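You operate a simulated robot arm through the tools that you are given. There is no shell and no other tool. Be economical: measure what you need, move in short steps, check, and stop when the job is done.

You run a simulated two-armed robot. Do the job below in one go: nothing can be reset, and whatever is moved stays where it is left.

Task
Hold the black tub on the top of the side bench steady with one hand and put the purple cloth in it with the other.

It is judged by the outcome, as a careful person would: the job done as asked, and still so three seconds after it is handed in. It fails if anything else is knocked over, pushed out of place, dropped, spilled or broken. Flat cloth is picked up by pressing the open fingertips on it (5 to 10 N) and closing them slowly along it; thin cloth reads only 2 to 8 mm in the jaws.

Robot
Two 7-joint arms with two-finger parallel grippers on one trunk, on a base that drives. Base frame: it is fixed to the floor where the robot stands at the start and does not move with it; the origin is under the middle of the robot, x ahead of it, y to its left, z up. Units: mm, rad, N and s.
The left shoulder is at the start at [30, 119, 935], the right one opposite. With the tool pointing down near the work surface each hand reaches from about 280 to 680 mm from the robot's upright axis, wherever it stands, measured 20 degrees to its own side. Payload 3.43 kg a hand.
The TCP of each hand is the grasp point between the finger pads, 30 mm short of the fingertips. In the tool frame z runs along the fingers and y along their closing line. The gripper opens to 94 mm. The fingers are 28 mm wide and 10 mm thick; the gripper's body (50 by 96 mm) begins 55 mm behind the TCP.
Orientation is that of the tool frame in the base frame, as a unit quaternion [w, x, y, z]. With the fingers straight down and closing along the base's y, the tool's x points along the base's -x, its y along +y and its z along -z.

Tools
- The arms move only by the tool send_rows. It takes "left_steps", "right_steps" or both (then of equal length, played together; a hand with none holds still); each is a list of rows, each an object (a shift or turn left out is 0, a gripper value left out holds the last) with "dp": the shift along the tool's x, y, z in mm, a list of three; "rot": the turn, a rotation vector about the tool's x, y, z in rad, a list of three. In form: [{"dp": [x, y, z], "rot": [ax, ay, az]}, ...]. A call has 1 to 8 rows; each row shifts and turns the commanded pose from where the row before left it, along the tool's axes as they then stand. "left_claw" and "right_claw" are, for a hand that has rows, the opening, from 0 (shut) to 1 (fully open), set as the call begins (left out, the last holds). Each row takes 0.2 s and may step no farther than 50 mm and 0.15 rad from the row before; otherwise, or with a gripper value out of range, the whole call is refused. A pose out of reach is approached as far as the arm can. The call stops where the force on the tool passes 40 N (or 10 N more than at its start, if that is more) or the arm is blocked; 0.2 s more then pass. The fingers move at their own pace (about 72 mm/s each) and stop on an object; they squeeze with about 42 N. The grip force told is the motor's: it shows also when the fingers shut on nothing. Time passes only in rows, and 0.2 s behind the last, so rows that do not move let the fingers close. The reply holds the time, the measured pose of the TCP, the force on the tool along the base axes, the opening and the grip force, in the units named above and with some noise, with the torque about the TCP (base axes, N m) and any sound that the robot's microphone picked up.
- Cameras (640 x 400 px; columns grow to the right, rows downward): "scene" is now at [37.2, -29.8, 1636.2]; the picture's right is [-0.37, -0.93, 0.00], its down [-0.76, 0.30, -0.58] and it looks along [0.54, -0.21, -0.81] (base axes); focal length 273 px, centre (320, 200). "left" rides on the left gripper at [76, -14, -102] in its tool frame; the picture's right is [0.18, 0.98, 0.00], its down [-0.75, 0.14, -0.64] and it looks along [-0.63, 0.12, 0.77] (tool axes); focal length 243 px, centre (320, 200). "right" rides on the right gripper at [76, 14, -102] in its tool frame; the picture's right is [-0.18, 0.98, 0.00], its down [-0.75, -0.14, -0.64] and it looks along [-0.63, -0.12, 0.77] (tool axes); focal length 243 px, centre (320, 200). There is no depth. A picture from a camera that has moved, and an enlarged one, comes with that camera's place and axes in the base frame and with its lens.
- snapshot(camera): a new picture of that camera. No time passes.
- lift_body(by): slides the trunk up (or, below 0, down) by that many mm; the arms and the scene camera ride with it, the base frame stays. It gives what a move gives, with no picture.
- steer(legs): drives the robot by 1 to 6 legs, each [ahead, turn to the left] in mm and rad, along the robot's own axes; the way and the turn of a leg run together, so that a leg with both is an arc; at most 1500 mm and 3.142 rad a leg. The arms and the cameras ride along, it lands a little off, and it stops where it bumps. It gives what a move gives.
- turn_head(pan, tilt): turns the head with the scene camera to pan (to the left, within 2.496 rad either way) and tilt (down, from -0.506 to 1.204), counted from straight ahead of the robot. It gives what a move gives.
- zoom(camera, box): a new picture of the part [left, top, right, bottom] of that camera's present view, enlarged. No time passes.
- sign_off(): hands the job in; it is judged then, once.

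Work in short steps. Places have to be worked out from the pictures, the camera data and where the tool is seen: move nearer, look again, correct. Check each grasp and each placing, and mend what went wrong. You have 120 turns and 100 pictures in all, those below and enlarged ones among them. Open the grippers and draw the arms clear of the work before you hand the job in, unless the task says otherwise; then end with one line.

The tools are called after ">>>" by a JSON object that holds its "name" and its "arguments". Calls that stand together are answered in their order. send_rows: Moves the arms, as the interface text tells. Its arguments: {"type":"object","properties":{"left_steps":{"type":"array"},"left_claw":{"type":"number"},"right_steps":{"type":"array"},"right_claw":{"type":"number"}},"required":[]} The other tools are called the same way: lift_body (by) slides the trunk up or down; steer (legs) drives the base; turn_head (pan, tilt) turns the head that bears the scene camera; snapshot (camera) takes a picture; zoom (camera, box) takes an enlarged picture of a part of a camera's view; sign_off () hands the job in.

At the start:

```text
clock: 0.0
left_ee_pos: [427.9, -44.6, 1085.1]
left_tcp_rot: [0.0, 0.0, 1.0, 0.0]
left_force: [0.3, 1.1, -0.4]
left_moment: [0.02, -0.03, -0.02]
left_width: 94.0
left_grasp_force: 0.1
right_ee_pos: [241.0, -354.6, 1055.5]
right_tcp_rot: [-0.001, 0.0, 1.0, 0.0]
right_force: [-0.1, -1.4, 0.3]
right_moment: [0.02, 0.0, -0.01]
right_width: 93.8
right_grasp_force: 0.0
trunk travel left (down, up): [-200.0, 210.0]
robot x, y, heading: [1.5, -3.4, -0.003]
head pan, tilt: [-0.374, 0.953]
```

scene: 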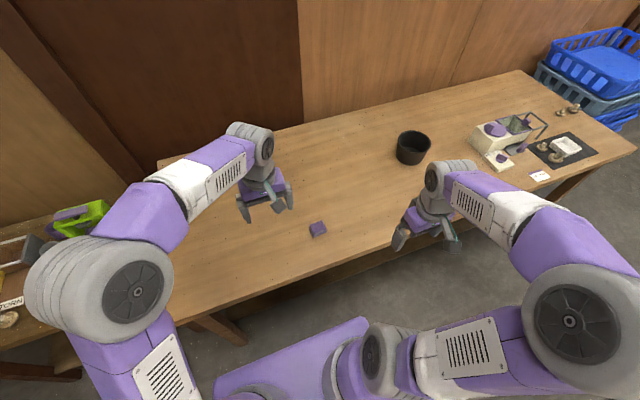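
right: 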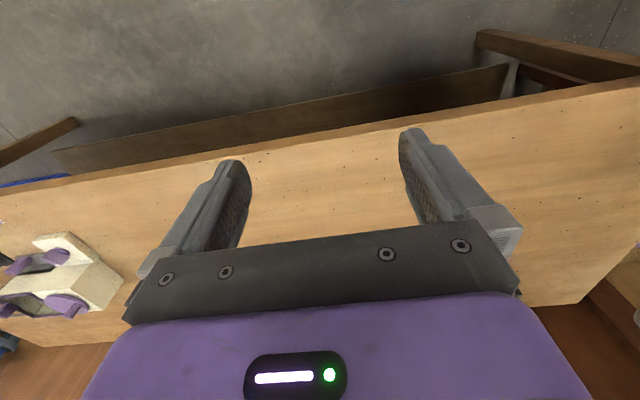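
left: 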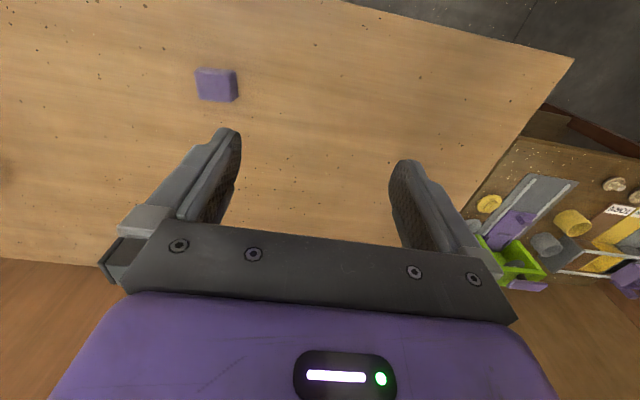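

The scene shows a black tub and a small purple item on the wooden bench, with other objects around. I zoom to see what they are.

>>> {"name": "zoom", "arguments": {"camera": "scene", "box": [280, 100, 460, 260]}}

>>> {"name": "zoom", "arguments": {"camera": "scene", "box": [460, 20, 640, 190]}}

>>> {"name": "zoom", "arguments": {"camera": "left", "box": [440, 80, 640, 300]}}

>>> {"name": "turn_head", "arguments": {"pan": 0.9, "tilt": 0.7}}

```text
2.50 times, centred on (370, 180) of scene
camera zoom: at [37.2, -29.8, 1636.2], right [-0.37, -0.93, 0.0], down [-0.76, 0.3, -0.58], along [0.54, -0.21, -0.81], focal length 682 px, centre (195, 250)
```

zoom: 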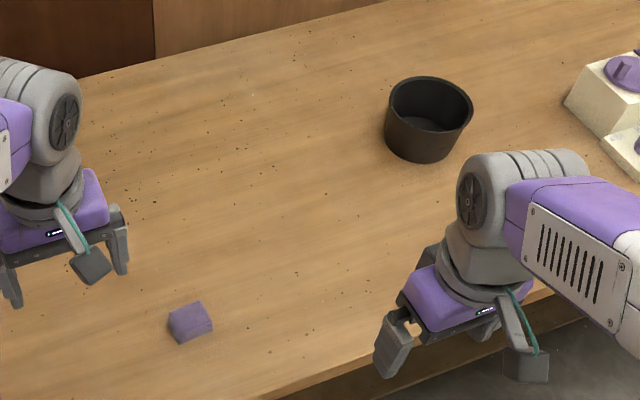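

```text
2.35 times, centred on (550, 105) of scene
camera zoom: at [37.2, -29.8, 1636.2], right [-0.37, -0.93, 0.0], down [-0.76, 0.3, -0.58], along [0.54, -0.21, -0.81], focal length 642 px, centre (-221, 424)
```

zoom: 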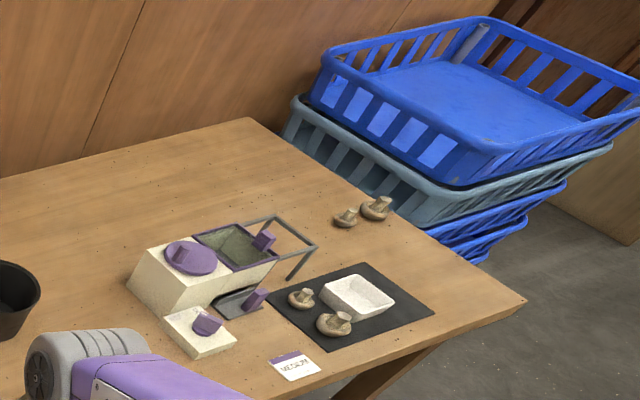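

```text
1.82 times, centred on (540, 190) of left
camera zoom: at [350.8, -57.7, 1187.2], right [-0.18, 0.98, 0.0], down [0.75, 0.14, 0.64], along [0.63, 0.12, -0.77], focal length 441 px, centre (-80, 218)
```

zoom: 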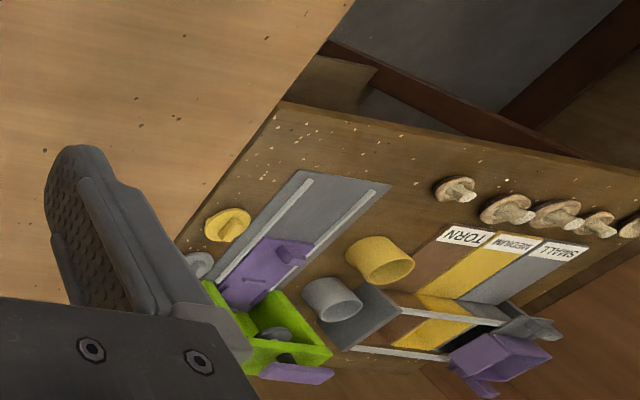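

```text
clock: 1.4
left_ee_pos: [427.2, -43.8, 1084.0]
left_tcp_rot: [-0.001, 0.0, 1.0, 0.0]
left_force: [0.4, -1.1, 0.5]
left_moment: [-0.02, 0.03, 0.02]
left_width: 93.8
left_grasp_force: 0.0
right_ee_pos: [241.8, -354.7, 1054.7]
right_tcp_rot: [0.0, 0.0, 1.0, 0.0]
right_force: [0.0, 0.0, -0.2]
right_moment: [0.0, 0.01, -0.01]
right_width: 94.0
right_grasp_force: 0.0
trunk travel left (down, up): [-200.0, 210.0]
robot x, y, heading: [-3.8, 0.4, 0.005]
head pan, tilt: [0.901, 0.7]
```

The purple item by the tub looks like a block or folded wad, not certain. I look to the left and beyond for other tubs and cloths.

>>> {"name": "snapshot", "arguments": {"camera": "scene"}}

>>> {"name": "zoom", "arguments": {"camera": "left", "box": [160, 40, 280, 130]}}

>>> {"name": "turn_head", "arguments": {"pan": -0.9, "tilt": 0.6}}

>>> {"name": "snapshot", "arguments": {"camera": "scene"}}

>>> {"name": "turn_head", "arguments": {"pan": -2.3, "tilt": 0.5}}

>>> {"name": "snapshot", "arguments": {"camera": "scene"}}

>>> {"name": "turn_head", "arguments": {"pan": 2.3, "tilt": 0.5}}

>>> {"name": "snapshot", "arguments": {"camera": "scene"}}

```text
93 pictures are left
camera scene: at [22.5, 63.2, 1656.2], right [0.78, -0.62, 0.0], down [-0.4, -0.5, -0.76], along [0.48, 0.6, -0.64], focal length 273 px, centre (320, 200)
```

scene: 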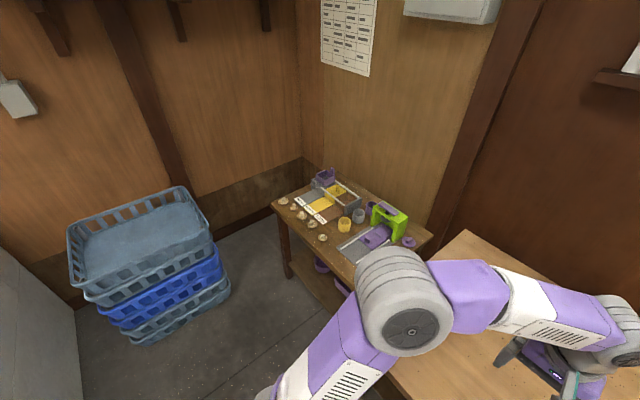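

```text
4.44 times, centred on (220, 85) of left
camera zoom: at [350.8, -57.7, 1187.2], right [-0.18, 0.98, 0.0], down [0.75, 0.14, 0.64], along [0.63, 0.12, -0.77], focal length 1078 px, centre (764, 711)
```

zoom: 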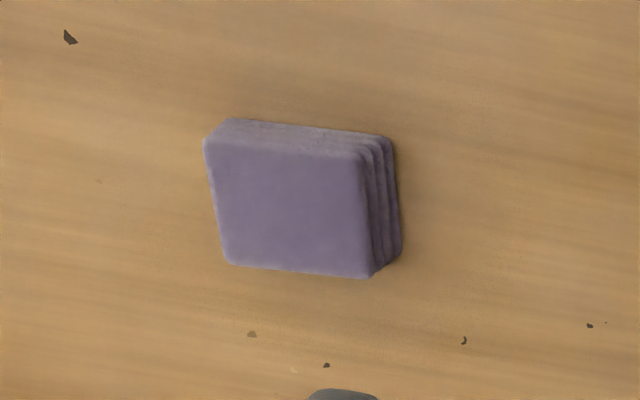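

```text
clock: 3.2
left_ee_pos: [427.4, -43.7, 1085.1]
left_tcp_rot: [0.0, 0.0, 1.0, 0.0]
left_force: [-0.2, 0.1, 0.8]
left_moment: [0.0, -0.02, -0.03]
left_width: 94.1
left_grasp_force: 0.1
right_ee_pos: [241.6, -355.1, 1055.2]
right_tcp_rot: [-0.001, 0.0, 1.0, 0.0]
right_force: [-0.4, 0.6, -1.2]
right_moment: [0.02, -0.02, 0.01]
right_width: 93.9
right_grasp_force: 0.0
trunk travel left (down, up): [-200.0, 210.0]
robot x, y, heading: [3.1, -1.9, 0.005]
head pan, tilt: [-0.901, 0.6]
```

```text
91 pictures are left
camera scene: at [24.7, -72.5, 1664.8], right [-0.78, -0.62, 0.0], down [-0.35, 0.44, -0.83], along [0.51, -0.65, -0.56], focal length 273 px, centre (320, 200)
```

scene: 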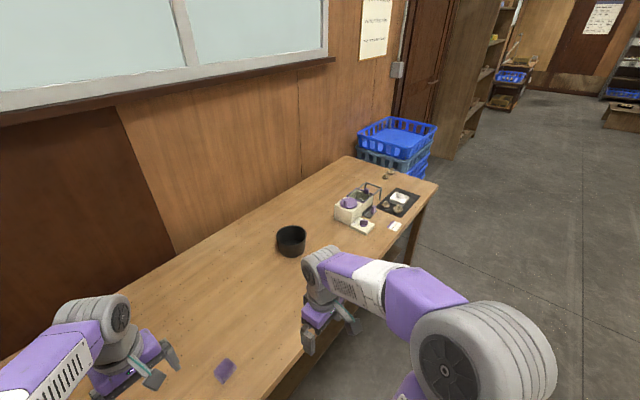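

```text
clock: 4.8
left_ee_pos: [426.8, -44.1, 1084.0]
left_tcp_rot: [-0.001, 0.0, 1.0, 0.0]
left_force: [0.4, -0.9, 0.6]
left_moment: [-0.01, -0.02, 0.01]
left_width: 94.1
left_grasp_force: 0.0
right_ee_pos: [241.3, -355.8, 1055.8]
right_tcp_rot: [0.0, 0.0, 1.0, 0.0]
right_force: [-0.4, -0.1, 0.0]
right_moment: [0.01, -0.01, -0.02]
right_width: 94.0
right_grasp_force: 0.1
trunk travel left (down, up): [-200.0, 210.0]
robot x, y, heading: [-0.9, -1.9, -0.001]
head pan, tilt: [-2.3, 0.499]
```

```text
90 pictures are left
camera scene: at [-90.9, -71.2, 1673.9], right [-0.75, 0.67, 0.0], down [0.32, 0.36, -0.88], along [-0.58, -0.65, -0.48], focal length 273 px, centre (320, 200)
```

scene: 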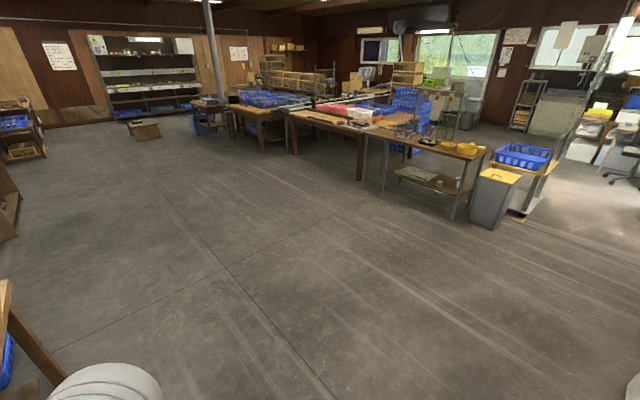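

```text
clock: 8.4
left_ee_pos: [427.3, -42.6, 1085.6]
left_tcp_rot: [0.0, 0.0, 1.0, 0.0]
left_force: [-0.7, -0.3, 0.4]
left_moment: [-0.04, 0.0, 0.01]
left_width: 94.1
left_grasp_force: 0.0
right_ee_pos: [242.2, -354.9, 1056.7]
right_tcp_rot: [0.0, -0.001, 1.0, 0.0]
right_force: [0.8, -1.9, 0.3]
right_moment: [-0.01, -0.01, 0.01]
right_width: 93.9
right_grasp_force: 0.0
trunk travel left (down, up): [-200.0, 210.0]
robot x, y, heading: [-2.7, 1.2, 0.002]
head pan, tilt: [2.3, 0.499]
```

```text
89 pictures are left
camera scene: at [-90.9, 64.6, 1673.9], right [0.75, 0.67, 0.0], down [0.32, -0.36, -0.88], along [-0.58, 0.65, -0.48], focal length 273 px, centre (320, 200)
```

scene: 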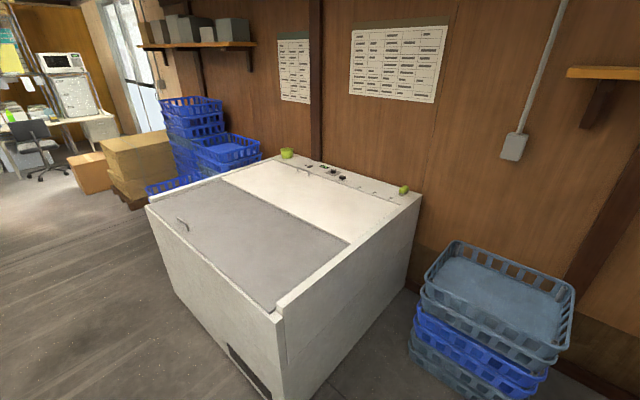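

The purple item is a small folded cloth (layers visible) at about (482, -194, ~790), and the tub is at about (673, -690), out of reach from here. I'll move the left hand aside and bring the right hand above the cloth.

>>> {"name": "turn_head", "arguments": {"pan": -0.374, "tilt": 0.953}}

>>> {"name": "send_rows", "arguments": {"left_steps": [{"dp": [0, 45, 0]}, {"dp": [0, 45, 0]}, {"dp": [0, 45, 0]}, {"dp": [0, 45, 0]}]}}

>>> {"name": "send_rows", "arguments": {"right_steps": [{"dp": [-40, 25, 0]}, {"dp": [-40, 25, 0]}, {"dp": [-40, 25, 10]}, {"dp": [-40, 25, 20]}, {"dp": [-40, 25, 20]}, {"dp": [-35, 30, 20]}], "right_claw": 1}}

>>> {"name": "snapshot", "arguments": {"camera": "right"}}

>>> {"name": "snapshot", "arguments": {"camera": "scene"}}

```text
clock: 10.8
left_ee_pos: [427.1, -43.0, 1085.0]
left_tcp_rot: [0.0, 0.0, 1.0, 0.0]
left_force: [0.3, 0.4, 0.6]
left_moment: [-0.02, -0.01, -0.02]
left_width: 94.1
left_grasp_force: 0.2
right_ee_pos: [242.4, -355.5, 1056.5]
right_tcp_rot: [0.0, 0.0, 1.0, 0.0]
right_force: [0.2, 0.6, 0.4]
right_moment: [0.04, 0.0, 0.0]
right_width: 94.0
right_grasp_force: 0.1
trunk travel left (down, up): [-200.0, 210.0]
robot x, y, heading: [0.9, -1.5, 0.001]
head pan, tilt: [-0.374, 0.953]
```

```text
clock: 11.8
left_ee_pos: [426.5, 136.7, 1084.0]
left_tcp_rot: [0.0, 0.0, 1.0, 0.0]
left_force: [0.2, -0.1, -0.4]
left_moment: [0.02, 0.03, -0.03]
left_width: 93.8
left_grasp_force: 0.0
right_ee_pos: [242.5, -353.4, 1056.1]
right_tcp_rot: [0.0, 0.0, 1.0, 0.0]
right_force: [0.4, -0.7, -0.4]
right_moment: [0.01, 0.0, 0.02]
right_width: 93.9
right_grasp_force: 0.1
trunk travel left (down, up): [-200.0, 210.0]
robot x, y, heading: [-2.2, 2.7, 0.001]
head pan, tilt: [-0.374, 0.953]
```

```text
refused: row 4 steps farther than a row can; nothing moved
```

```text
88 pictures are left
camera right: at [166.3, -339.9, 1158.2], right [0.18, 0.98, 0.0], down [0.75, -0.14, 0.64], along [0.63, -0.12, -0.77], focal length 243 px, centre (320, 200)
```

right: 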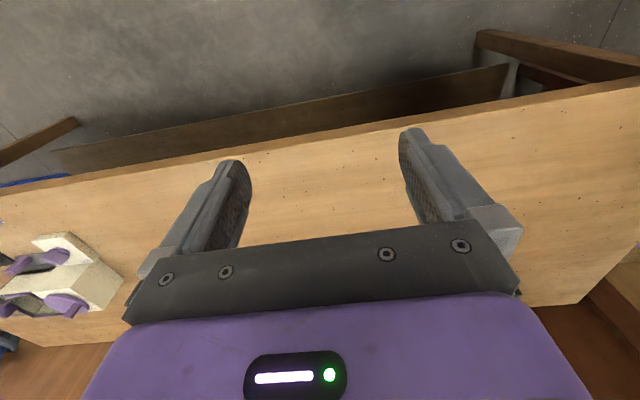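

```text
87 pictures are left
camera scene: at [37.1, -28.8, 1636.2], right [-0.36, -0.93, 0.0], down [-0.76, 0.3, -0.58], along [0.54, -0.21, -0.81], focal length 273 px, centre (320, 200)
```

scene: 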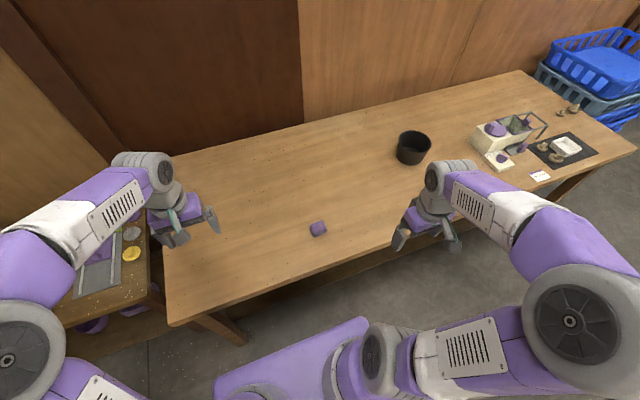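

A row was too long; I resend the right-hand approach in shorter steps.

>>> {"name": "send_rows", "arguments": {"right_steps": [{"dp": [-35, 23, 0]}, {"dp": [-35, 23, 0]}, {"dp": [-35, 23, 10]}, {"dp": [-35, 23, 15]}, {"dp": [-35, 23, 15]}, {"dp": [-35, 23, 15]}, {"dp": [-30, 22, 15]}], "right_claw": 1}}

>>> {"name": "snapshot", "arguments": {"camera": "right"}}

>>> {"name": "snapshot", "arguments": {"camera": "scene"}}

```text
clock: 13.4
left_ee_pos: [427.1, 135.6, 1082.1]
left_tcp_rot: [0.0, 0.0, 1.0, 0.0]
left_force: [0.1, 0.1, -0.4]
left_moment: [0.0, -0.01, -0.01]
left_width: 93.8
left_grasp_force: 0.0
right_ee_pos: [484.0, -194.1, 986.0]
right_tcp_rot: [-0.001, 0.0, 1.0, -0.001]
right_force: [1.2, -0.1, 0.8]
right_moment: [0.02, 0.0, 0.02]
right_width: 94.2
right_grasp_force: 0.1
trunk travel left (down, up): [-200.0, 210.0]
robot x, y, heading: [-0.0, -0.9, 0.003]
head pan, tilt: [-0.374, 0.953]
```

```text
86 pictures are left
camera right: at [406.6, -178.7, 1087.1], right [0.18, 0.98, 0.0], down [0.75, -0.14, 0.64], along [0.63, -0.12, -0.77], focal length 243 px, centre (320, 200)
```

right: 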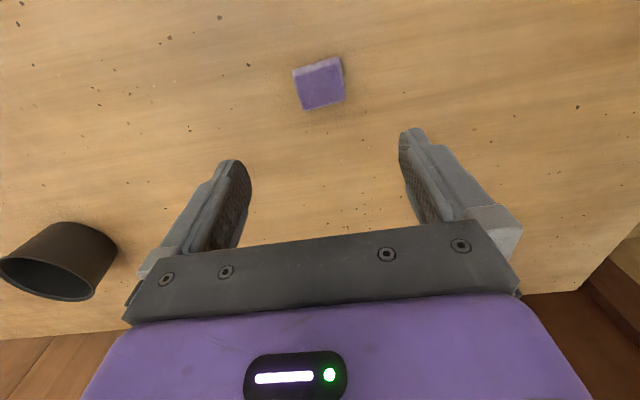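

```text
85 pictures are left
camera scene: at [38.4, -29.1, 1636.1], right [-0.36, -0.93, 0.0], down [-0.76, 0.3, -0.58], along [0.54, -0.21, -0.82], focal length 273 px, centre (320, 200)
```

scene: 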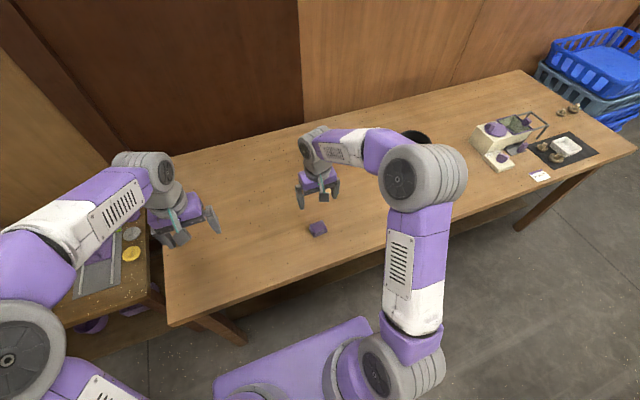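

The cloth triangulates to about (483, -195) with its sides along x and y, so the hand is right above it. I descend 90 mm and look again.

>>> {"name": "send_rows", "arguments": {"right_steps": [{"dp": [0, 0, 45]}, {"dp": [0, 0, 45]}]}}

>>> {"name": "snapshot", "arguments": {"camera": "right"}}

```text
clock: 14.0
left_ee_pos: [426.8, 136.1, 1084.0]
left_tcp_rot: [0.001, 0.0, 1.0, 0.0]
left_force: [0.4, -0.1, -0.2]
left_moment: [0.0, -0.01, 0.0]
left_width: 94.1
left_grasp_force: 0.1
right_ee_pos: [480.2, -193.2, 897.5]
right_tcp_rot: [0.0, -0.001, 1.0, 0.0]
right_force: [-0.6, -0.5, -0.8]
right_moment: [0.02, 0.03, 0.02]
right_width: 93.8
right_grasp_force: 0.0
trunk travel left (down, up): [-200.0, 210.0]
robot x, y, heading: [2.5, 3.3, 0.001]
head pan, tilt: [-0.374, 0.953]
```

```text
84 pictures are left
camera right: at [405.4, -179.3, 998.7], right [0.18, 0.98, 0.0], down [0.75, -0.14, 0.64], along [0.63, -0.12, -0.77], focal length 243 px, centre (320, 200)
```

right: 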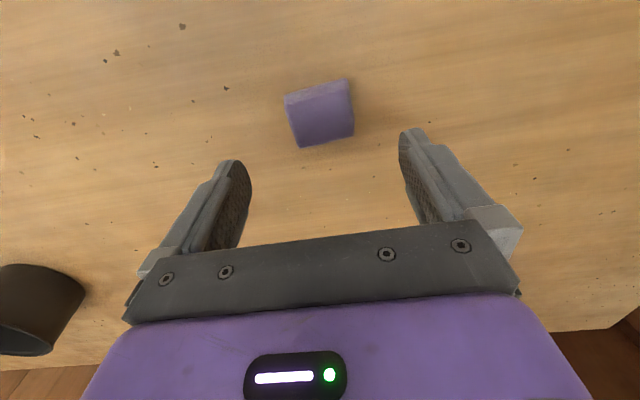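

Triangulating two heights puts the cloth centre at about (479, -194, 794), right between the fingers. I go down 65 mm, leaving tips a bit above the bench.

>>> {"name": "send_rows", "arguments": {"right_steps": [{"dp": [0, 0, 35]}, {"dp": [0, 0, 30]}]}}

>>> {"name": "snapshot", "arguments": {"camera": "right"}}

>>> {"name": "zoom", "arguments": {"camera": "scene", "box": [270, 170, 370, 250]}}

```text
clock: 14.6
left_ee_pos: [426.9, 136.7, 1083.2]
left_tcp_rot: [0.0, 0.0, 1.0, 0.0]
left_force: [-0.2, 0.1, 0.2]
left_moment: [0.0, -0.01, 0.01]
left_width: 94.3
left_grasp_force: 0.0
right_ee_pos: [481.8, -194.0, 831.2]
right_tcp_rot: [0.001, 0.0, 1.0, 0.001]
right_force: [-0.2, -0.2, -0.2]
right_moment: [0.02, 0.01, 0.02]
right_width: 94.2
right_grasp_force: 0.0
trunk travel left (down, up): [-200.0, 210.0]
robot x, y, heading: [1.6, 2.9, 0.003]
head pan, tilt: [-0.374, 0.953]
```

```text
83 pictures are left
camera right: at [406.3, -180.0, 934.1], right [0.18, 0.98, 0.0], down [0.75, -0.14, 0.64], along [0.63, -0.12, -0.77], focal length 243 px, centre (320, 200)
```

right: 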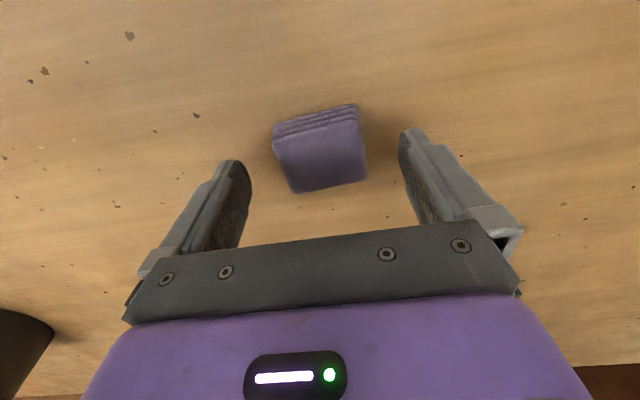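

```text
5.00 times, centred on (320, 210) of scene
camera zoom: at [37.3, -29.7, 1636.1], right [-0.36, -0.93, 0.0], down [-0.76, 0.3, -0.58], along [0.54, -0.21, -0.82], focal length 1364 px, centre (320, 150)
```

zoom: 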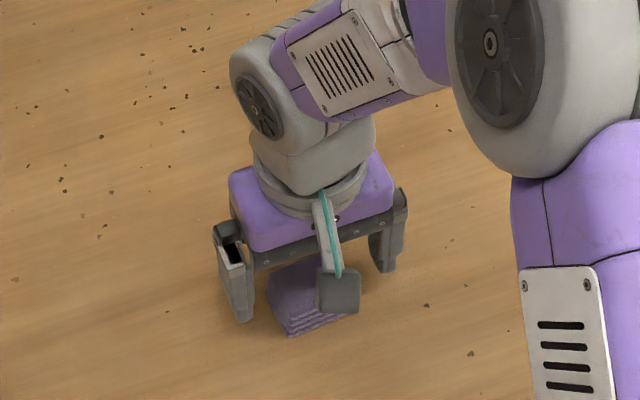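

The cloth is centred between the fingers. I lower in small steps until contact or tips near the bench.

>>> {"name": "send_rows", "arguments": {"right_steps": [{"dp": [0, 0, 6]}, {"dp": [0, 0, 5]}, {"dp": [0, 0, 4]}]}}

>>> {"name": "snapshot", "arguments": {"camera": "right"}}

```text
clock: 15.4
left_ee_pos: [427.0, 136.2, 1083.9]
left_tcp_rot: [0.001, 0.0, 1.0, 0.0]
left_force: [0.4, -0.3, 0.4]
left_moment: [-0.03, -0.01, 0.0]
left_width: 94.3
left_grasp_force: 0.0
right_ee_pos: [481.7, -194.6, 816.8]
right_tcp_rot: [0.0, 0.0, 1.0, 0.0]
right_force: [0.8, -0.7, -0.1]
right_moment: [0.01, 0.0, 0.01]
right_width: 93.9
right_grasp_force: 0.0
trunk travel left (down, up): [-200.0, 210.0]
robot x, y, heading: [-0.1, -0.5, 0.002]
head pan, tilt: [-0.374, 0.953]
```

```text
81 pictures are left
camera right: at [406.1, -180.9, 918.4], right [0.18, 0.98, 0.0], down [0.75, -0.14, 0.64], along [0.63, -0.12, -0.77], focal length 243 px, centre (320, 200)
```

right: 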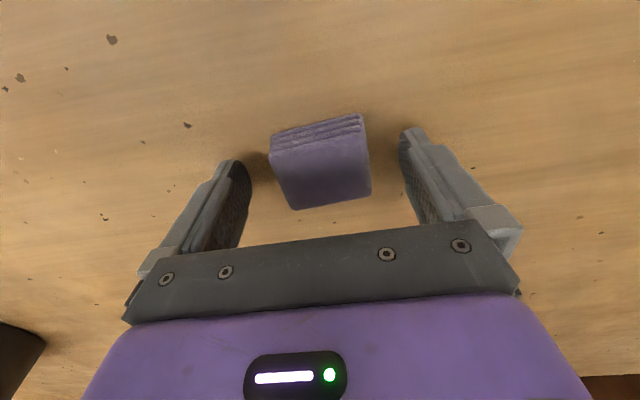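

No contact yet at tip height ~787. I keep lowering in 3 mm steps.

>>> {"name": "send_rows", "arguments": {"right_steps": [{"dp": [0, 0, 3]}, {"dp": [0, 0, 3]}]}}

>>> {"name": "send_rows", "arguments": {"right_steps": [{"dp": [0, 0, 2]}, {"dp": [0, 0, 2]}]}}

```text
clock: 16.0
left_ee_pos: [427.0, 136.4, 1083.0]
left_tcp_rot: [0.0, 0.0, 1.0, 0.0]
left_force: [-0.4, 0.9, 1.1]
left_moment: [0.01, 0.0, 0.02]
left_width: 94.1
left_grasp_force: 0.0
right_ee_pos: [481.9, -194.9, 809.9]
right_tcp_rot: [0.0, -0.001, 1.0, -0.001]
right_force: [0.1, -0.2, 0.5]
right_moment: [0.01, -0.01, 0.02]
right_width: 93.8
right_grasp_force: 0.1
trunk travel left (down, up): [-200.0, 210.0]
robot x, y, heading: [0.5, -2.2, 0.004]
head pan, tilt: [-0.374, 0.953]
```

```text
clock: 16.6
left_ee_pos: [423.8, 136.7, 1083.7]
left_tcp_rot: [0.001, -0.001, 1.0, 0.0]
left_force: [-0.4, 0.4, 0.0]
left_moment: [0.03, 0.01, 0.02]
left_width: 94.0
left_grasp_force: 0.0
right_ee_pos: [481.8, -194.3, 809.2]
right_tcp_rot: [0.004, 0.0, 1.0, -0.001]
right_force: [-5.6, -4.5, 33.8]
right_moment: [0.65, 0.66, 0.32]
right_width: 94.1
right_grasp_force: 0.1
trunk travel left (down, up): [-200.0, 210.0]
robot x, y, heading: [-2.7, -0.9, 0.0]
head pan, tilt: [-0.374, 0.953]
```

The tips touched the bench (top at ~779). I back off 4 mm and close on the cloth slowly.

>>> {"name": "send_rows", "arguments": {"right_steps": [{"dp": [0, 0, -4]}]}}

>>> {"name": "send_rows", "arguments": {"right_steps": [{}, {}, {}, {}], "right_claw": 0.4}}

>>> {"name": "snapshot", "arguments": {"camera": "right"}}

```text
clock: 17.0
left_ee_pos: [425.7, 136.1, 1082.6]
left_tcp_rot: [0.0, 0.0, 1.0, 0.0]
left_force: [0.1, -0.5, -0.4]
left_moment: [0.0, 0.01, 0.0]
left_width: 94.0
left_grasp_force: 0.0
right_ee_pos: [482.2, -194.9, 809.3]
right_tcp_rot: [0.0, 0.001, 1.0, -0.001]
right_force: [2.9, -2.0, 10.3]
right_moment: [-0.1, 0.04, -0.03]
right_width: 94.2
right_grasp_force: 0.1
trunk travel left (down, up): [-200.0, 210.0]
robot x, y, heading: [3.6, -3.3, 0.006]
head pan, tilt: [-0.374, 0.953]
```

```text
clock: 18.0
left_ee_pos: [426.6, 136.3, 1083.6]
left_tcp_rot: [0.0, 0.0, 1.0, 0.001]
left_force: [0.5, -0.1, -0.8]
left_moment: [-0.03, 0.0, -0.03]
left_width: 94.0
left_grasp_force: 0.2
right_ee_pos: [481.8, -194.7, 810.4]
right_tcp_rot: [0.0, 0.0, 1.0, 0.0]
right_force: [0.5, 1.1, -0.7]
right_moment: [0.01, 0.04, 0.06]
right_width: 60.3
right_grasp_force: 41.9
trunk travel left (down, up): [-200.0, 210.0]
robot x, y, heading: [2.0, 1.7, 0.001]
head pan, tilt: [-0.374, 0.953]
```

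```text
80 pictures are left
camera right: at [405.7, -180.7, 912.1], right [0.18, 0.98, 0.0], down [0.75, -0.14, 0.64], along [0.63, -0.12, -0.77], focal length 243 px, centre (320, 200)
```

right: 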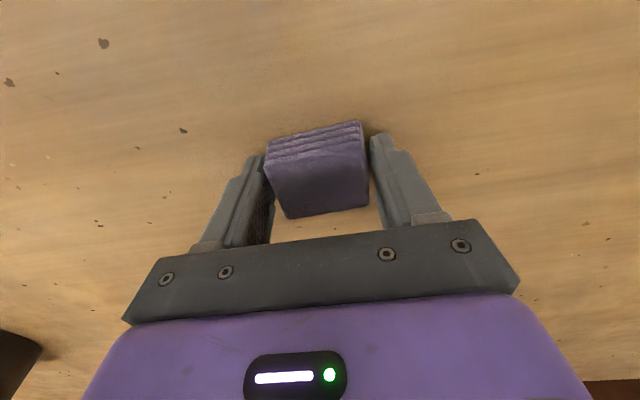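

The fingers hold the cloth at 60 mm with 42 N. I lift it.

>>> {"name": "send_rows", "arguments": {"right_steps": [{"dp": [0, 0, -20]}, {"dp": [0, 0, -30]}, {"dp": [0, 0, -40]}, {"dp": [0, 0, -40]}, {"dp": [0, 0, -40]}, {"dp": [0, 0, -40]}]}}

>>> {"name": "snapshot", "arguments": {"camera": "right"}}

```text
clock: 19.4
left_ee_pos: [427.0, 135.9, 1082.5]
left_tcp_rot: [0.0, 0.0, 1.0, 0.0]
left_force: [-0.3, 0.3, 0.5]
left_moment: [-0.03, -0.02, 0.01]
left_width: 93.9
left_grasp_force: 0.1
right_ee_pos: [483.5, -195.5, 1022.6]
right_tcp_rot: [0.0, 0.0, 1.0, 0.0]
right_force: [0.2, 0.0, 0.2]
right_moment: [-0.01, -0.04, -0.03]
right_width: 37.6
right_grasp_force: 0.1
trunk travel left (down, up): [-200.0, 210.0]
robot x, y, heading: [1.2, 0.4, 0.0]
head pan, tilt: [-0.374, 0.953]
```

```text
79 pictures are left
camera right: at [408.0, -180.8, 1123.5], right [0.18, 0.98, 0.0], down [0.75, -0.14, 0.64], along [0.63, -0.12, -0.77], focal length 243 px, centre (320, 200)
```

right: 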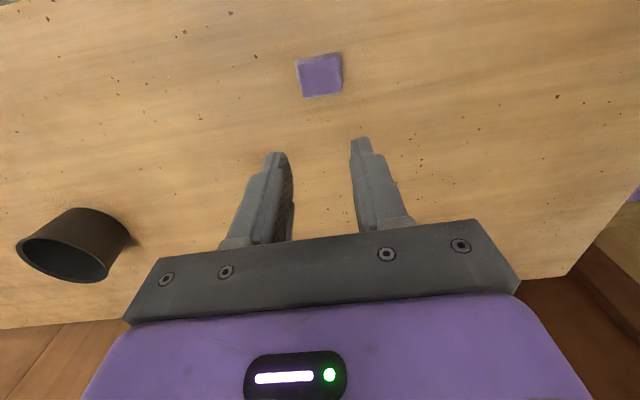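

The cloth slipped out and stayed put; side squeezing doesn't hold it. I'll use the press-and-pinch way: fingers narrowed to ~30 mm, press the tips on the top, then close slowly.

>>> {"name": "send_rows", "arguments": {"right_steps": [{"dp": [1, 0, 45]}, {"dp": [0, 0, 45]}, {"dp": [0, 0, 45]}, {"dp": [0, 0, 40]}], "right_claw": 0.32}}

>>> {"name": "snapshot", "arguments": {"camera": "right"}}

```text
clock: 20.4
left_ee_pos: [427.3, 135.6, 1083.3]
left_tcp_rot: [0.0, 0.001, 1.0, 0.0]
left_force: [-0.7, 0.0, 0.1]
left_moment: [0.02, 0.0, 0.02]
left_width: 93.8
left_grasp_force: 0.0
right_ee_pos: [480.3, -194.0, 844.1]
right_tcp_rot: [0.0, 0.0, 1.0, 0.0]
right_force: [-0.5, 0.7, -0.1]
right_moment: [0.01, -0.04, 0.02]
right_width: 30.2
right_grasp_force: 0.1
trunk travel left (down, up): [-200.0, 210.0]
robot x, y, heading: [-3.5, -0.8, 0.001]
head pan, tilt: [-0.374, 0.953]
```

```text
78 pictures are left
camera right: at [404.5, -179.9, 946.0], right [0.18, 0.98, 0.0], down [0.75, -0.14, 0.64], along [0.63, -0.12, -0.77], focal length 243 px, centre (320, 200)
```

right: 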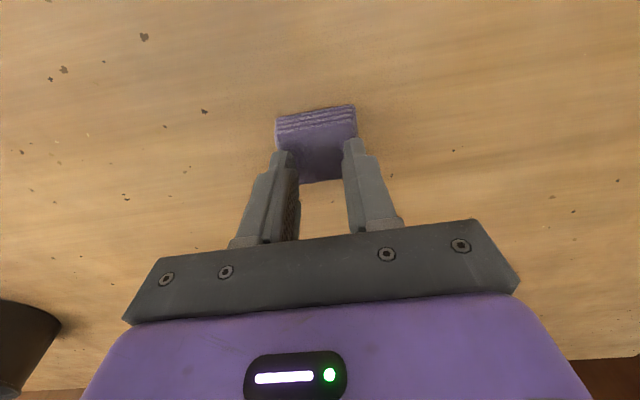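

The tips are over the cloth, about 10–15 mm above it. I lower gently, watching force.

>>> {"name": "send_rows", "arguments": {"right_steps": [{"dp": [0, 0, 4]}, {"dp": [0, 0, 4]}]}}

>>> {"name": "send_rows", "arguments": {"right_steps": [{"dp": [0, 0, 2]}, {"dp": [0, 0, 2]}]}}

```text
clock: 21.0
left_ee_pos: [424.9, 136.9, 1085.2]
left_tcp_rot: [0.002, 0.0, 1.0, -0.001]
left_force: [-0.1, -0.1, -0.1]
left_moment: [0.0, -0.03, -0.03]
left_width: 93.9
left_grasp_force: 0.0
right_ee_pos: [480.8, -193.5, 841.2]
right_tcp_rot: [0.003, 0.0, 1.0, 0.0]
right_force: [-9.3, 0.0, 37.7]
right_moment: [-0.05, 0.44, -0.01]
right_width: 29.9
right_grasp_force: 0.1
trunk travel left (down, up): [-200.0, 210.0]
robot x, y, heading: [-0.3, -0.6, -0.002]
head pan, tilt: [-0.374, 0.953]
```

```text
clock: 21.4
left_ee_pos: [424.8, 136.7, 1084.5]
left_tcp_rot: [0.001, 0.0, 1.0, 0.0]
left_force: [0.8, 0.6, -0.4]
left_moment: [0.02, 0.02, 0.01]
left_width: 94.1
left_grasp_force: 0.1
right_ee_pos: [482.0, -193.3, 840.9]
right_tcp_rot: [0.003, 0.001, 1.0, 0.0]
right_force: [-11.4, 0.1, 27.8]
right_moment: [-0.03, 0.55, -0.04]
right_width: 30.0
right_grasp_force: 0.0
trunk travel left (down, up): [-200.0, 210.0]
robot x, y, heading: [0.8, 3.2, 0.003]
head pan, tilt: [-0.374, 0.953]
stopped in row 1 (right hand): the force on the tool passed its limit at 52 N (the readings are from after the stop); the commanded pose is now the measured one
```

Contact with the cloth top at TCP ~841, pressing too hard; I ease off to reach 5–10 N.

>>> {"name": "send_rows", "arguments": {"right_steps": [{"dp": [0, 0, -1]}]}}

```text
clock: 21.8
left_ee_pos: [424.8, 136.3, 1084.5]
left_tcp_rot: [0.0, 0.0, 1.0, 0.0]
left_force: [-0.1, 0.3, -0.4]
left_moment: [0.02, 0.0, -0.02]
left_width: 94.2
left_grasp_force: 0.1
right_ee_pos: [481.5, -194.0, 841.1]
right_tcp_rot: [0.004, 0.0, 1.0, 0.0]
right_force: [-9.1, -0.3, 24.3]
right_moment: [-0.01, 0.44, -0.01]
right_width: 30.1
right_grasp_force: 0.1
trunk travel left (down, up): [-200.0, 210.0]
robot x, y, heading: [2.1, -0.7, -0.001]
head pan, tilt: [-0.374, 0.953]
```

Still 24 N; ease off a bit more.

>>> {"name": "send_rows", "arguments": {"right_steps": [{"dp": [0, 0, -1.2]}]}}

>>> {"name": "send_rows", "arguments": {"right_steps": [{"dp": [0, 0, -0.8]}]}}

```text
clock: 22.2
left_ee_pos: [425.2, 137.4, 1084.4]
left_tcp_rot: [0.001, 0.001, 1.0, -0.001]
left_force: [0.2, -0.6, 0.0]
left_moment: [0.01, 0.01, -0.01]
left_width: 94.0
left_grasp_force: 0.1
right_ee_pos: [481.3, -194.7, 842.4]
right_tcp_rot: [0.005, 0.0, 1.0, 0.0]
right_force: [-7.7, 1.7, 18.3]
right_moment: [0.03, 0.38, 0.0]
right_width: 30.1
right_grasp_force: 0.1
trunk travel left (down, up): [-200.0, 210.0]
robot x, y, heading: [-2.8, 1.1, 0.002]
head pan, tilt: [-0.374, 0.953]
```

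```text
clock: 22.6
left_ee_pos: [424.7, 136.3, 1083.8]
left_tcp_rot: [0.0, 0.0, 1.0, 0.0]
left_force: [0.0, 0.0, 0.0]
left_moment: [0.01, -0.01, 0.0]
left_width: 94.0
left_grasp_force: 0.0
right_ee_pos: [481.6, -194.6, 841.1]
right_tcp_rot: [0.003, 0.001, 1.0, 0.0]
right_force: [-4.7, 2.4, 10.4]
right_moment: [0.09, 0.24, 0.0]
right_width: 29.9
right_grasp_force: 0.1
trunk travel left (down, up): [-200.0, 210.0]
robot x, y, heading: [-1.7, -0.3, 0.002]
head pan, tilt: [-0.374, 0.953]
```

Now ~10 N; I ease a touch more and close the fingers slowly in steps.

>>> {"name": "send_rows", "arguments": {"right_steps": [{"dp": [0, 0, -0.3]}], "right_claw": 0.26}}

>>> {"name": "send_rows", "arguments": {"right_steps": [{}], "right_claw": 0.2}}

>>> {"name": "send_rows", "arguments": {"right_steps": [{}], "right_claw": 0.14}}

>>> {"name": "send_rows", "arguments": {"right_steps": [{}], "right_claw": 0.08}}

>>> {"name": "send_rows", "arguments": {"right_steps": [{}, {}], "right_claw": 0}}

>>> {"name": "snapshot", "arguments": {"camera": "right"}}

```text
clock: 23.0
left_ee_pos: [425.6, 136.8, 1083.4]
left_tcp_rot: [0.0, -0.001, 1.0, 0.0]
left_force: [0.0, 0.0, -0.2]
left_moment: [0.02, -0.01, -0.02]
left_width: 94.2
left_grasp_force: 0.0
right_ee_pos: [483.1, -194.4, 842.4]
right_tcp_rot: [0.003, 0.0, 1.0, 0.001]
right_force: [-0.9, 0.6, 3.9]
right_moment: [0.05, 0.07, -0.02]
right_width: 26.2
right_grasp_force: 1.5
trunk travel left (down, up): [-200.0, 210.0]
robot x, y, heading: [1.2, 3.2, 0.001]
head pan, tilt: [-0.374, 0.953]
```

```text
clock: 23.4
left_ee_pos: [426.7, 134.7, 1084.0]
left_tcp_rot: [0.0, 0.0, 1.0, 0.0]
left_force: [-0.1, 0.1, 0.5]
left_moment: [0.0, 0.01, 0.01]
left_width: 94.1
left_grasp_force: 0.1
right_ee_pos: [482.4, -194.7, 841.9]
right_tcp_rot: [0.003, 0.0, 1.0, 0.001]
right_force: [0.3, -0.5, 1.7]
right_moment: [-0.04, 0.0, 0.01]
right_width: 19.5
right_grasp_force: 0.7
trunk travel left (down, up): [-200.0, 210.0]
robot x, y, heading: [0.1, -2.9, 0.002]
head pan, tilt: [-0.374, 0.953]
```

```text
clock: 23.8
left_ee_pos: [426.1, 136.8, 1083.3]
left_tcp_rot: [-0.001, 0.001, 1.0, -0.001]
left_force: [-0.8, 0.1, 0.7]
left_moment: [0.01, 0.01, 0.02]
left_width: 93.9
left_grasp_force: 0.0
right_ee_pos: [482.1, -195.2, 842.0]
right_tcp_rot: [0.003, 0.001, 1.0, 0.0]
right_force: [-0.3, -0.2, 0.8]
right_moment: [-0.02, 0.03, 0.04]
right_width: 13.4
right_grasp_force: 0.3
trunk travel left (down, up): [-200.0, 210.0]
robot x, y, heading: [-0.3, 1.7, 0.001]
head pan, tilt: [-0.374, 0.953]
```

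```text
clock: 24.2
left_ee_pos: [425.9, 135.1, 1083.8]
left_tcp_rot: [0.0, 0.0, 1.0, 0.001]
left_force: [0.2, 0.6, 0.4]
left_moment: [-0.04, -0.02, -0.01]
left_width: 94.1
left_grasp_force: 0.0
right_ee_pos: [482.6, -194.6, 841.6]
right_tcp_rot: [0.003, 0.0, 1.0, 0.0]
right_force: [-0.3, -0.6, 0.6]
right_moment: [0.0, 0.01, 0.01]
right_width: 7.0
right_grasp_force: 0.0
trunk travel left (down, up): [-200.0, 210.0]
robot x, y, heading: [-3.7, 2.0, -0.001]
head pan, tilt: [-0.374, 0.953]
```

```text
clock: 24.8
left_ee_pos: [425.6, 135.7, 1083.4]
left_tcp_rot: [0.001, -0.001, 1.0, 0.0]
left_force: [0.6, -0.6, -0.4]
left_moment: [-0.03, 0.02, 0.01]
left_width: 93.9
left_grasp_force: 0.0
right_ee_pos: [483.0, -193.8, 841.2]
right_tcp_rot: [0.002, 0.001, 1.0, 0.001]
right_force: [-0.5, -0.2, 0.2]
right_moment: [0.01, 0.06, -0.01]
right_width: 0.0
right_grasp_force: 33.0
trunk travel left (down, up): [-200.0, 210.0]
robot x, y, heading: [3.1, -0.6, 0.001]
head pan, tilt: [-0.374, 0.953]
```

```text
77 pictures are left
camera right: at [406.3, -180.5, 943.6], right [0.18, 0.98, 0.0], down [0.75, -0.14, 0.65], along [0.64, -0.12, -0.76], focal length 243 px, centre (320, 200)
```

right: 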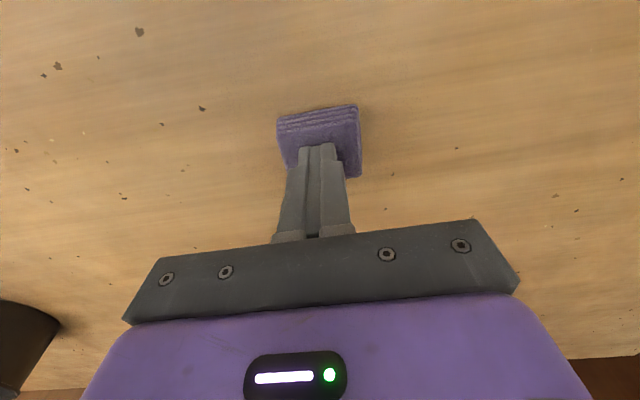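

The fingers shut on nothing: the thing acts like a firm folded block (~32 mm thick). I'll try the side grip again with full closing command and a very slow lift, checking as it goes.

>>> {"name": "send_rows", "arguments": {"right_steps": [{"dp": [0, 0, -15]}, {}, {}, {}], "right_claw": 1}}

>>> {"name": "send_rows", "arguments": {"right_steps": [{"dp": [0, 0, 20]}, {"dp": [0, 0, 15]}, {"dp": [0, 0, 8]}]}}

>>> {"name": "zoom", "arguments": {"camera": "right", "box": [220, 80, 420, 240]}}

```text
clock: 25.8
left_ee_pos: [426.2, 136.1, 1083.3]
left_tcp_rot: [0.001, 0.0, 1.0, 0.0]
left_force: [0.0, -0.9, -0.6]
left_moment: [0.0, 0.03, -0.02]
left_width: 93.9
left_grasp_force: 0.1
right_ee_pos: [482.1, -195.4, 857.7]
right_tcp_rot: [0.002, 0.001, 1.0, 0.0]
right_force: [-0.5, -0.8, 0.1]
right_moment: [-0.01, 0.02, 0.0]
right_width: 93.9
right_grasp_force: 0.1
trunk travel left (down, up): [-200.0, 210.0]
robot x, y, heading: [1.9, 1.4, -0.002]
head pan, tilt: [-0.374, 0.953]
```

```text
clock: 26.6
left_ee_pos: [425.8, 135.8, 1084.3]
left_tcp_rot: [0.0, 0.0, 1.0, 0.0]
left_force: [0.0, -0.7, -0.1]
left_moment: [-0.03, 0.04, -0.02]
left_width: 94.0
left_grasp_force: 0.1
right_ee_pos: [482.8, -194.1, 814.2]
right_tcp_rot: [0.003, 0.0, 1.0, 0.001]
right_force: [0.0, -0.2, 0.4]
right_moment: [0.01, 0.0, 0.0]
right_width: 94.0
right_grasp_force: 0.1
trunk travel left (down, up): [-200.0, 210.0]
robot x, y, heading: [1.2, -0.0, -0.002]
head pan, tilt: [-0.374, 0.953]
```

```text
2.50 times, centred on (320, 160) of right
camera zoom: at [407.3, -180.8, 915.6], right [0.18, 0.98, 0.0], down [0.75, -0.14, 0.65], along [0.64, -0.12, -0.76], focal length 606 px, centre (320, 300)
```

zoom: 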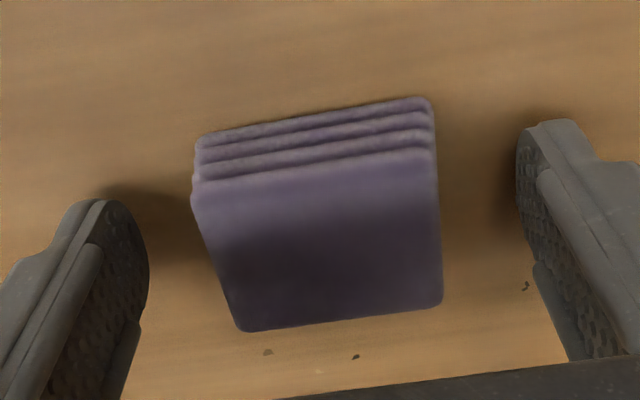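

The cloth sits squarely between the fingers. I close fully and then lift only a few mm slowly.

>>> {"name": "send_rows", "arguments": {"right_steps": [{}, {}, {}, {}, {}], "right_claw": 0}}

>>> {"name": "zoom", "arguments": {"camera": "right", "box": [220, 80, 420, 240]}}

>>> {"name": "send_rows", "arguments": {"right_steps": [{"dp": [0, 0, -2]}, {"dp": [0, 0, -2]}, {"dp": [0, 0, -2]}, {"dp": [0, 0, -2]}]}}

>>> {"name": "zoom", "arguments": {"camera": "right", "box": [220, 80, 420, 240]}}

```text
clock: 27.8
left_ee_pos: [426.2, 135.8, 1083.3]
left_tcp_rot: [0.0, 0.0, 1.0, 0.0]
left_force: [0.4, -0.4, 1.0]
left_moment: [0.0, 0.03, -0.01]
left_width: 94.0
left_grasp_force: 0.1
right_ee_pos: [484.2, -195.3, 814.2]
right_tcp_rot: [0.002, 0.0, 1.0, 0.0]
right_force: [-0.3, 0.3, 0.1]
right_moment: [0.0, 0.0, 0.01]
right_width: 58.7
right_grasp_force: 42.8
trunk travel left (down, up): [-200.0, 210.0]
robot x, y, heading: [4.6, -1.2, -0.002]
head pan, tilt: [-0.374, 0.953]
```

```text
2.50 times, centred on (320, 160) of right
camera zoom: at [407.2, -180.7, 915.8], right [0.18, 0.98, 0.0], down [0.75, -0.14, 0.65], along [0.64, -0.12, -0.76], focal length 606 px, centre (320, 300)
```

zoom: 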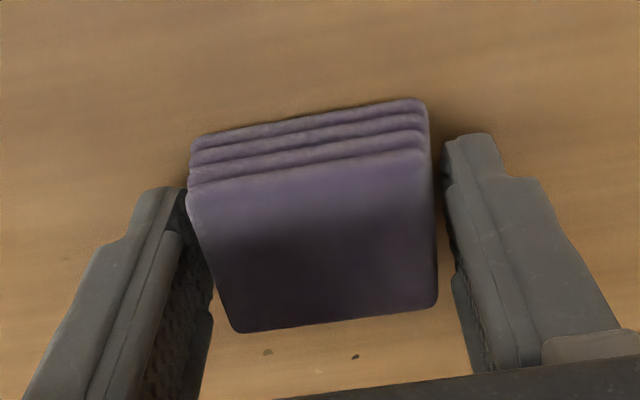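

```text
clock: 28.8
left_ee_pos: [426.1, 137.2, 1083.3]
left_tcp_rot: [0.0, 0.0, 1.0, 0.0]
left_force: [-0.6, 0.3, -0.1]
left_moment: [0.0, -0.02, 0.0]
left_width: 94.0
left_grasp_force: 0.0
right_ee_pos: [482.8, -194.6, 822.6]
right_tcp_rot: [0.002, 0.001, 1.0, 0.001]
right_force: [0.6, 0.3, 0.0]
right_moment: [0.0, -0.01, 0.03]
right_width: 58.8
right_grasp_force: 42.5
trunk travel left (down, up): [-200.0, 210.0]
robot x, y, heading: [-1.7, -2.1, -0.004]
head pan, tilt: [-0.374, 0.953]
```

```text
2.50 times, centred on (320, 160) of right
camera zoom: at [406.3, -180.5, 924.0], right [0.19, 0.98, 0.0], down [0.75, -0.14, 0.65], along [0.64, -0.12, -0.76], focal length 606 px, centre (320, 300)
```

zoom: 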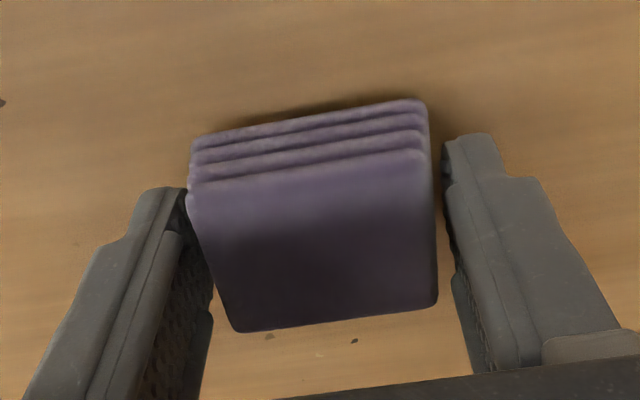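

The cloth is now rising with the hand (gap shadow below it). I continue lifting slowly.

>>> {"name": "send_rows", "arguments": {"right_steps": [{"dp": [0, 0, -4]}, {"dp": [0, 0, -6]}, {"dp": [0, 0, -8]}, {"dp": [0, 0, -8]}, {"dp": [0, 0, -8]}, {"dp": [0, 0, -8]}, {"dp": [0, 0, -8]}, {"dp": [0, 0, -8]}]}}

>>> {"name": "zoom", "arguments": {"camera": "right", "box": [220, 80, 420, 240]}}

```text
clock: 30.6
left_ee_pos: [425.0, 136.8, 1083.5]
left_tcp_rot: [0.0, 0.0, 1.0, 0.0]
left_force: [-0.6, 0.2, 0.9]
left_moment: [-0.01, -0.02, -0.01]
left_width: 93.9
left_grasp_force: 0.0
right_ee_pos: [483.2, -194.2, 878.7]
right_tcp_rot: [0.003, -0.001, 1.0, 0.0]
right_force: [0.1, -0.4, 0.8]
right_moment: [0.01, -0.01, 0.03]
right_width: 58.7
right_grasp_force: 42.3
trunk travel left (down, up): [-200.0, 210.0]
robot x, y, heading: [-2.1, 3.0, -0.005]
head pan, tilt: [-0.374, 0.953]
```

```text
2.50 times, centred on (320, 160) of right
camera zoom: at [406.5, -180.4, 980.9], right [0.18, 0.98, 0.0], down [0.75, -0.14, 0.65], along [0.64, -0.12, -0.76], focal length 606 px, centre (320, 300)
```

zoom: 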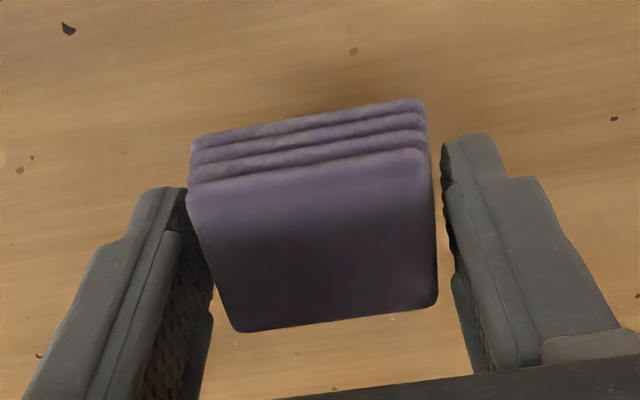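

The grip holds. I raise the cloth to carry height over the bench and draw the hand a bit back before driving.

>>> {"name": "send_rows", "arguments": {"right_steps": [{"dp": [0, 0, -8]}, {"dp": [2, 0, -14]}, {"dp": [4, 0, -18]}, {"dp": [8, 0, -18]}, {"dp": [12, 0, -18]}, {"dp": [12, 0, -18]}, {"dp": [12, 0, -18]}, {"dp": [8, 0, -10]}]}}

>>> {"name": "steer", "arguments": {"legs": [[-60, 0]]}}

>>> {"name": "snapshot", "arguments": {"camera": "right"}}

```text
clock: 32.4
left_ee_pos: [426.5, 136.4, 1083.4]
left_tcp_rot: [0.0, 0.0, 1.0, 0.0]
left_force: [0.5, 0.2, -0.2]
left_moment: [0.02, 0.01, -0.04]
left_width: 93.9
left_grasp_force: 0.0
right_ee_pos: [423.9, -194.5, 1001.0]
right_tcp_rot: [0.003, 0.0, 1.0, 0.0]
right_force: [-0.3, -0.7, -0.6]
right_moment: [0.02, 0.0, 0.0]
right_width: 58.4
right_grasp_force: 42.3
trunk travel left (down, up): [-200.0, 210.0]
robot x, y, heading: [1.5, -0.0, -0.003]
head pan, tilt: [-0.374, 0.953]
```

```text
clock: 33.4
left_ee_pos: [365.6, 136.2, 1082.8]
left_tcp_rot: [0.002, 0.0, 1.0, 0.0]
left_force: [-0.3, -0.3, 0.6]
left_moment: [-0.01, -0.06, 0.01]
left_width: 94.1
left_grasp_force: 0.0
right_ee_pos: [363.3, -194.3, 1000.6]
right_tcp_rot: [0.003, 0.0, 1.0, -0.001]
right_force: [-0.2, 0.4, -1.5]
right_moment: [-0.02, 0.01, -0.02]
right_width: 58.4
right_grasp_force: 42.2
trunk travel left (down, up): [-200.0, 210.0]
robot x, y, heading: [-57.5, 0.8, 0.002]
head pan, tilt: [-0.374, 0.953]
```

```text
72 pictures are left
camera right: at [287.1, -180.7, 1103.0], right [0.18, 0.98, 0.0], down [0.75, -0.14, 0.65], along [0.64, -0.12, -0.76], focal length 243 px, centre (320, 200)
```

right: 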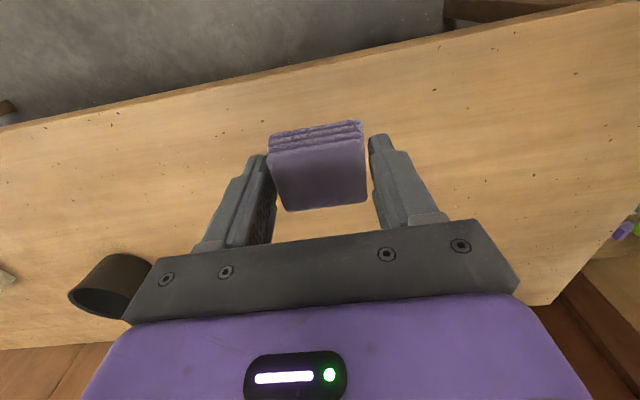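

The cloth stays put while driving. I back off further, turn right, and drive along the bench.

>>> {"name": "steer", "arguments": {"legs": [[-120, 0], [0, -0.785], [0, -0.785]]}}

>>> {"name": "snapshot", "arguments": {"camera": "right"}}

>>> {"name": "steer", "arguments": {"legs": [[340, 0], [340, 0]]}}

>>> {"name": "snapshot", "arguments": {"camera": "right"}}

```text
clock: 38.8
left_ee_pos: [-48.9, -427.7, 1083.5]
left_tcp_rot: [-0.001, 0.713, 0.701, 0.0]
left_force: [0.2, 0.1, 0.1]
left_moment: [0.01, 0.01, -0.04]
left_width: 93.8
left_grasp_force: 0.0
right_ee_pos: [-380.8, -421.5, 1001.2]
right_tcp_rot: [0.002, 0.713, 0.701, -0.002]
right_force: [-0.3, -0.6, -0.1]
right_moment: [0.02, 0.0, -0.03]
right_width: 55.4
right_grasp_force: 42.7
trunk travel left (down, up): [-200.0, 210.0]
robot x, y, heading: [-175.1, -1.8, -1.589]
head pan, tilt: [-0.374, 0.953]
```

```text
71 pictures are left
camera right: at [-364.9, -344.6, 1102.5], right [0.98, -0.2, 0.0], down [-0.15, -0.75, 0.65], along [-0.13, -0.63, -0.76], focal length 243 px, centre (320, 200)
```

right: 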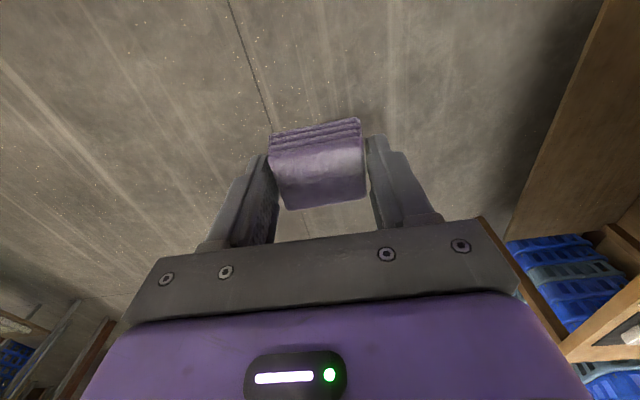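

```text
clock: 42.8
left_ee_pos: [-64.9, -1099.6, 1082.3]
left_tcp_rot: [0.001, 0.716, 0.699, 0.0]
left_force: [0.1, -0.8, 0.1]
left_moment: [0.03, 0.02, -0.02]
left_width: 93.9
left_grasp_force: 0.1
right_ee_pos: [-396.9, -1089.8, 1001.5]
right_tcp_rot: [0.002, 0.715, 0.699, -0.002]
right_force: [0.3, -0.1, -0.7]
right_moment: [0.03, -0.01, -0.01]
right_width: 54.6
right_grasp_force: 42.0
trunk travel left (down, up): [-200.0, 210.0]
robot x, y, heading: [-190.3, -667.2, -1.591]
head pan, tilt: [-0.374, 0.953]
```

```text
70 pictures are left
camera right: at [-379.6, -1014.0, 1102.4], right [0.98, -0.21, 0.0], down [-0.16, -0.75, 0.65], along [-0.13, -0.63, -0.76], focal length 243 px, centre (320, 200)
```

right: 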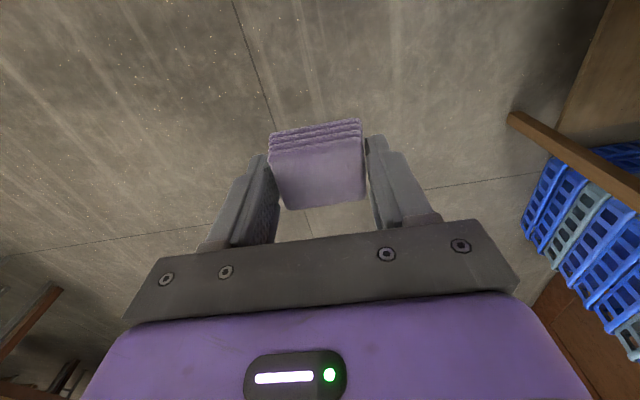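

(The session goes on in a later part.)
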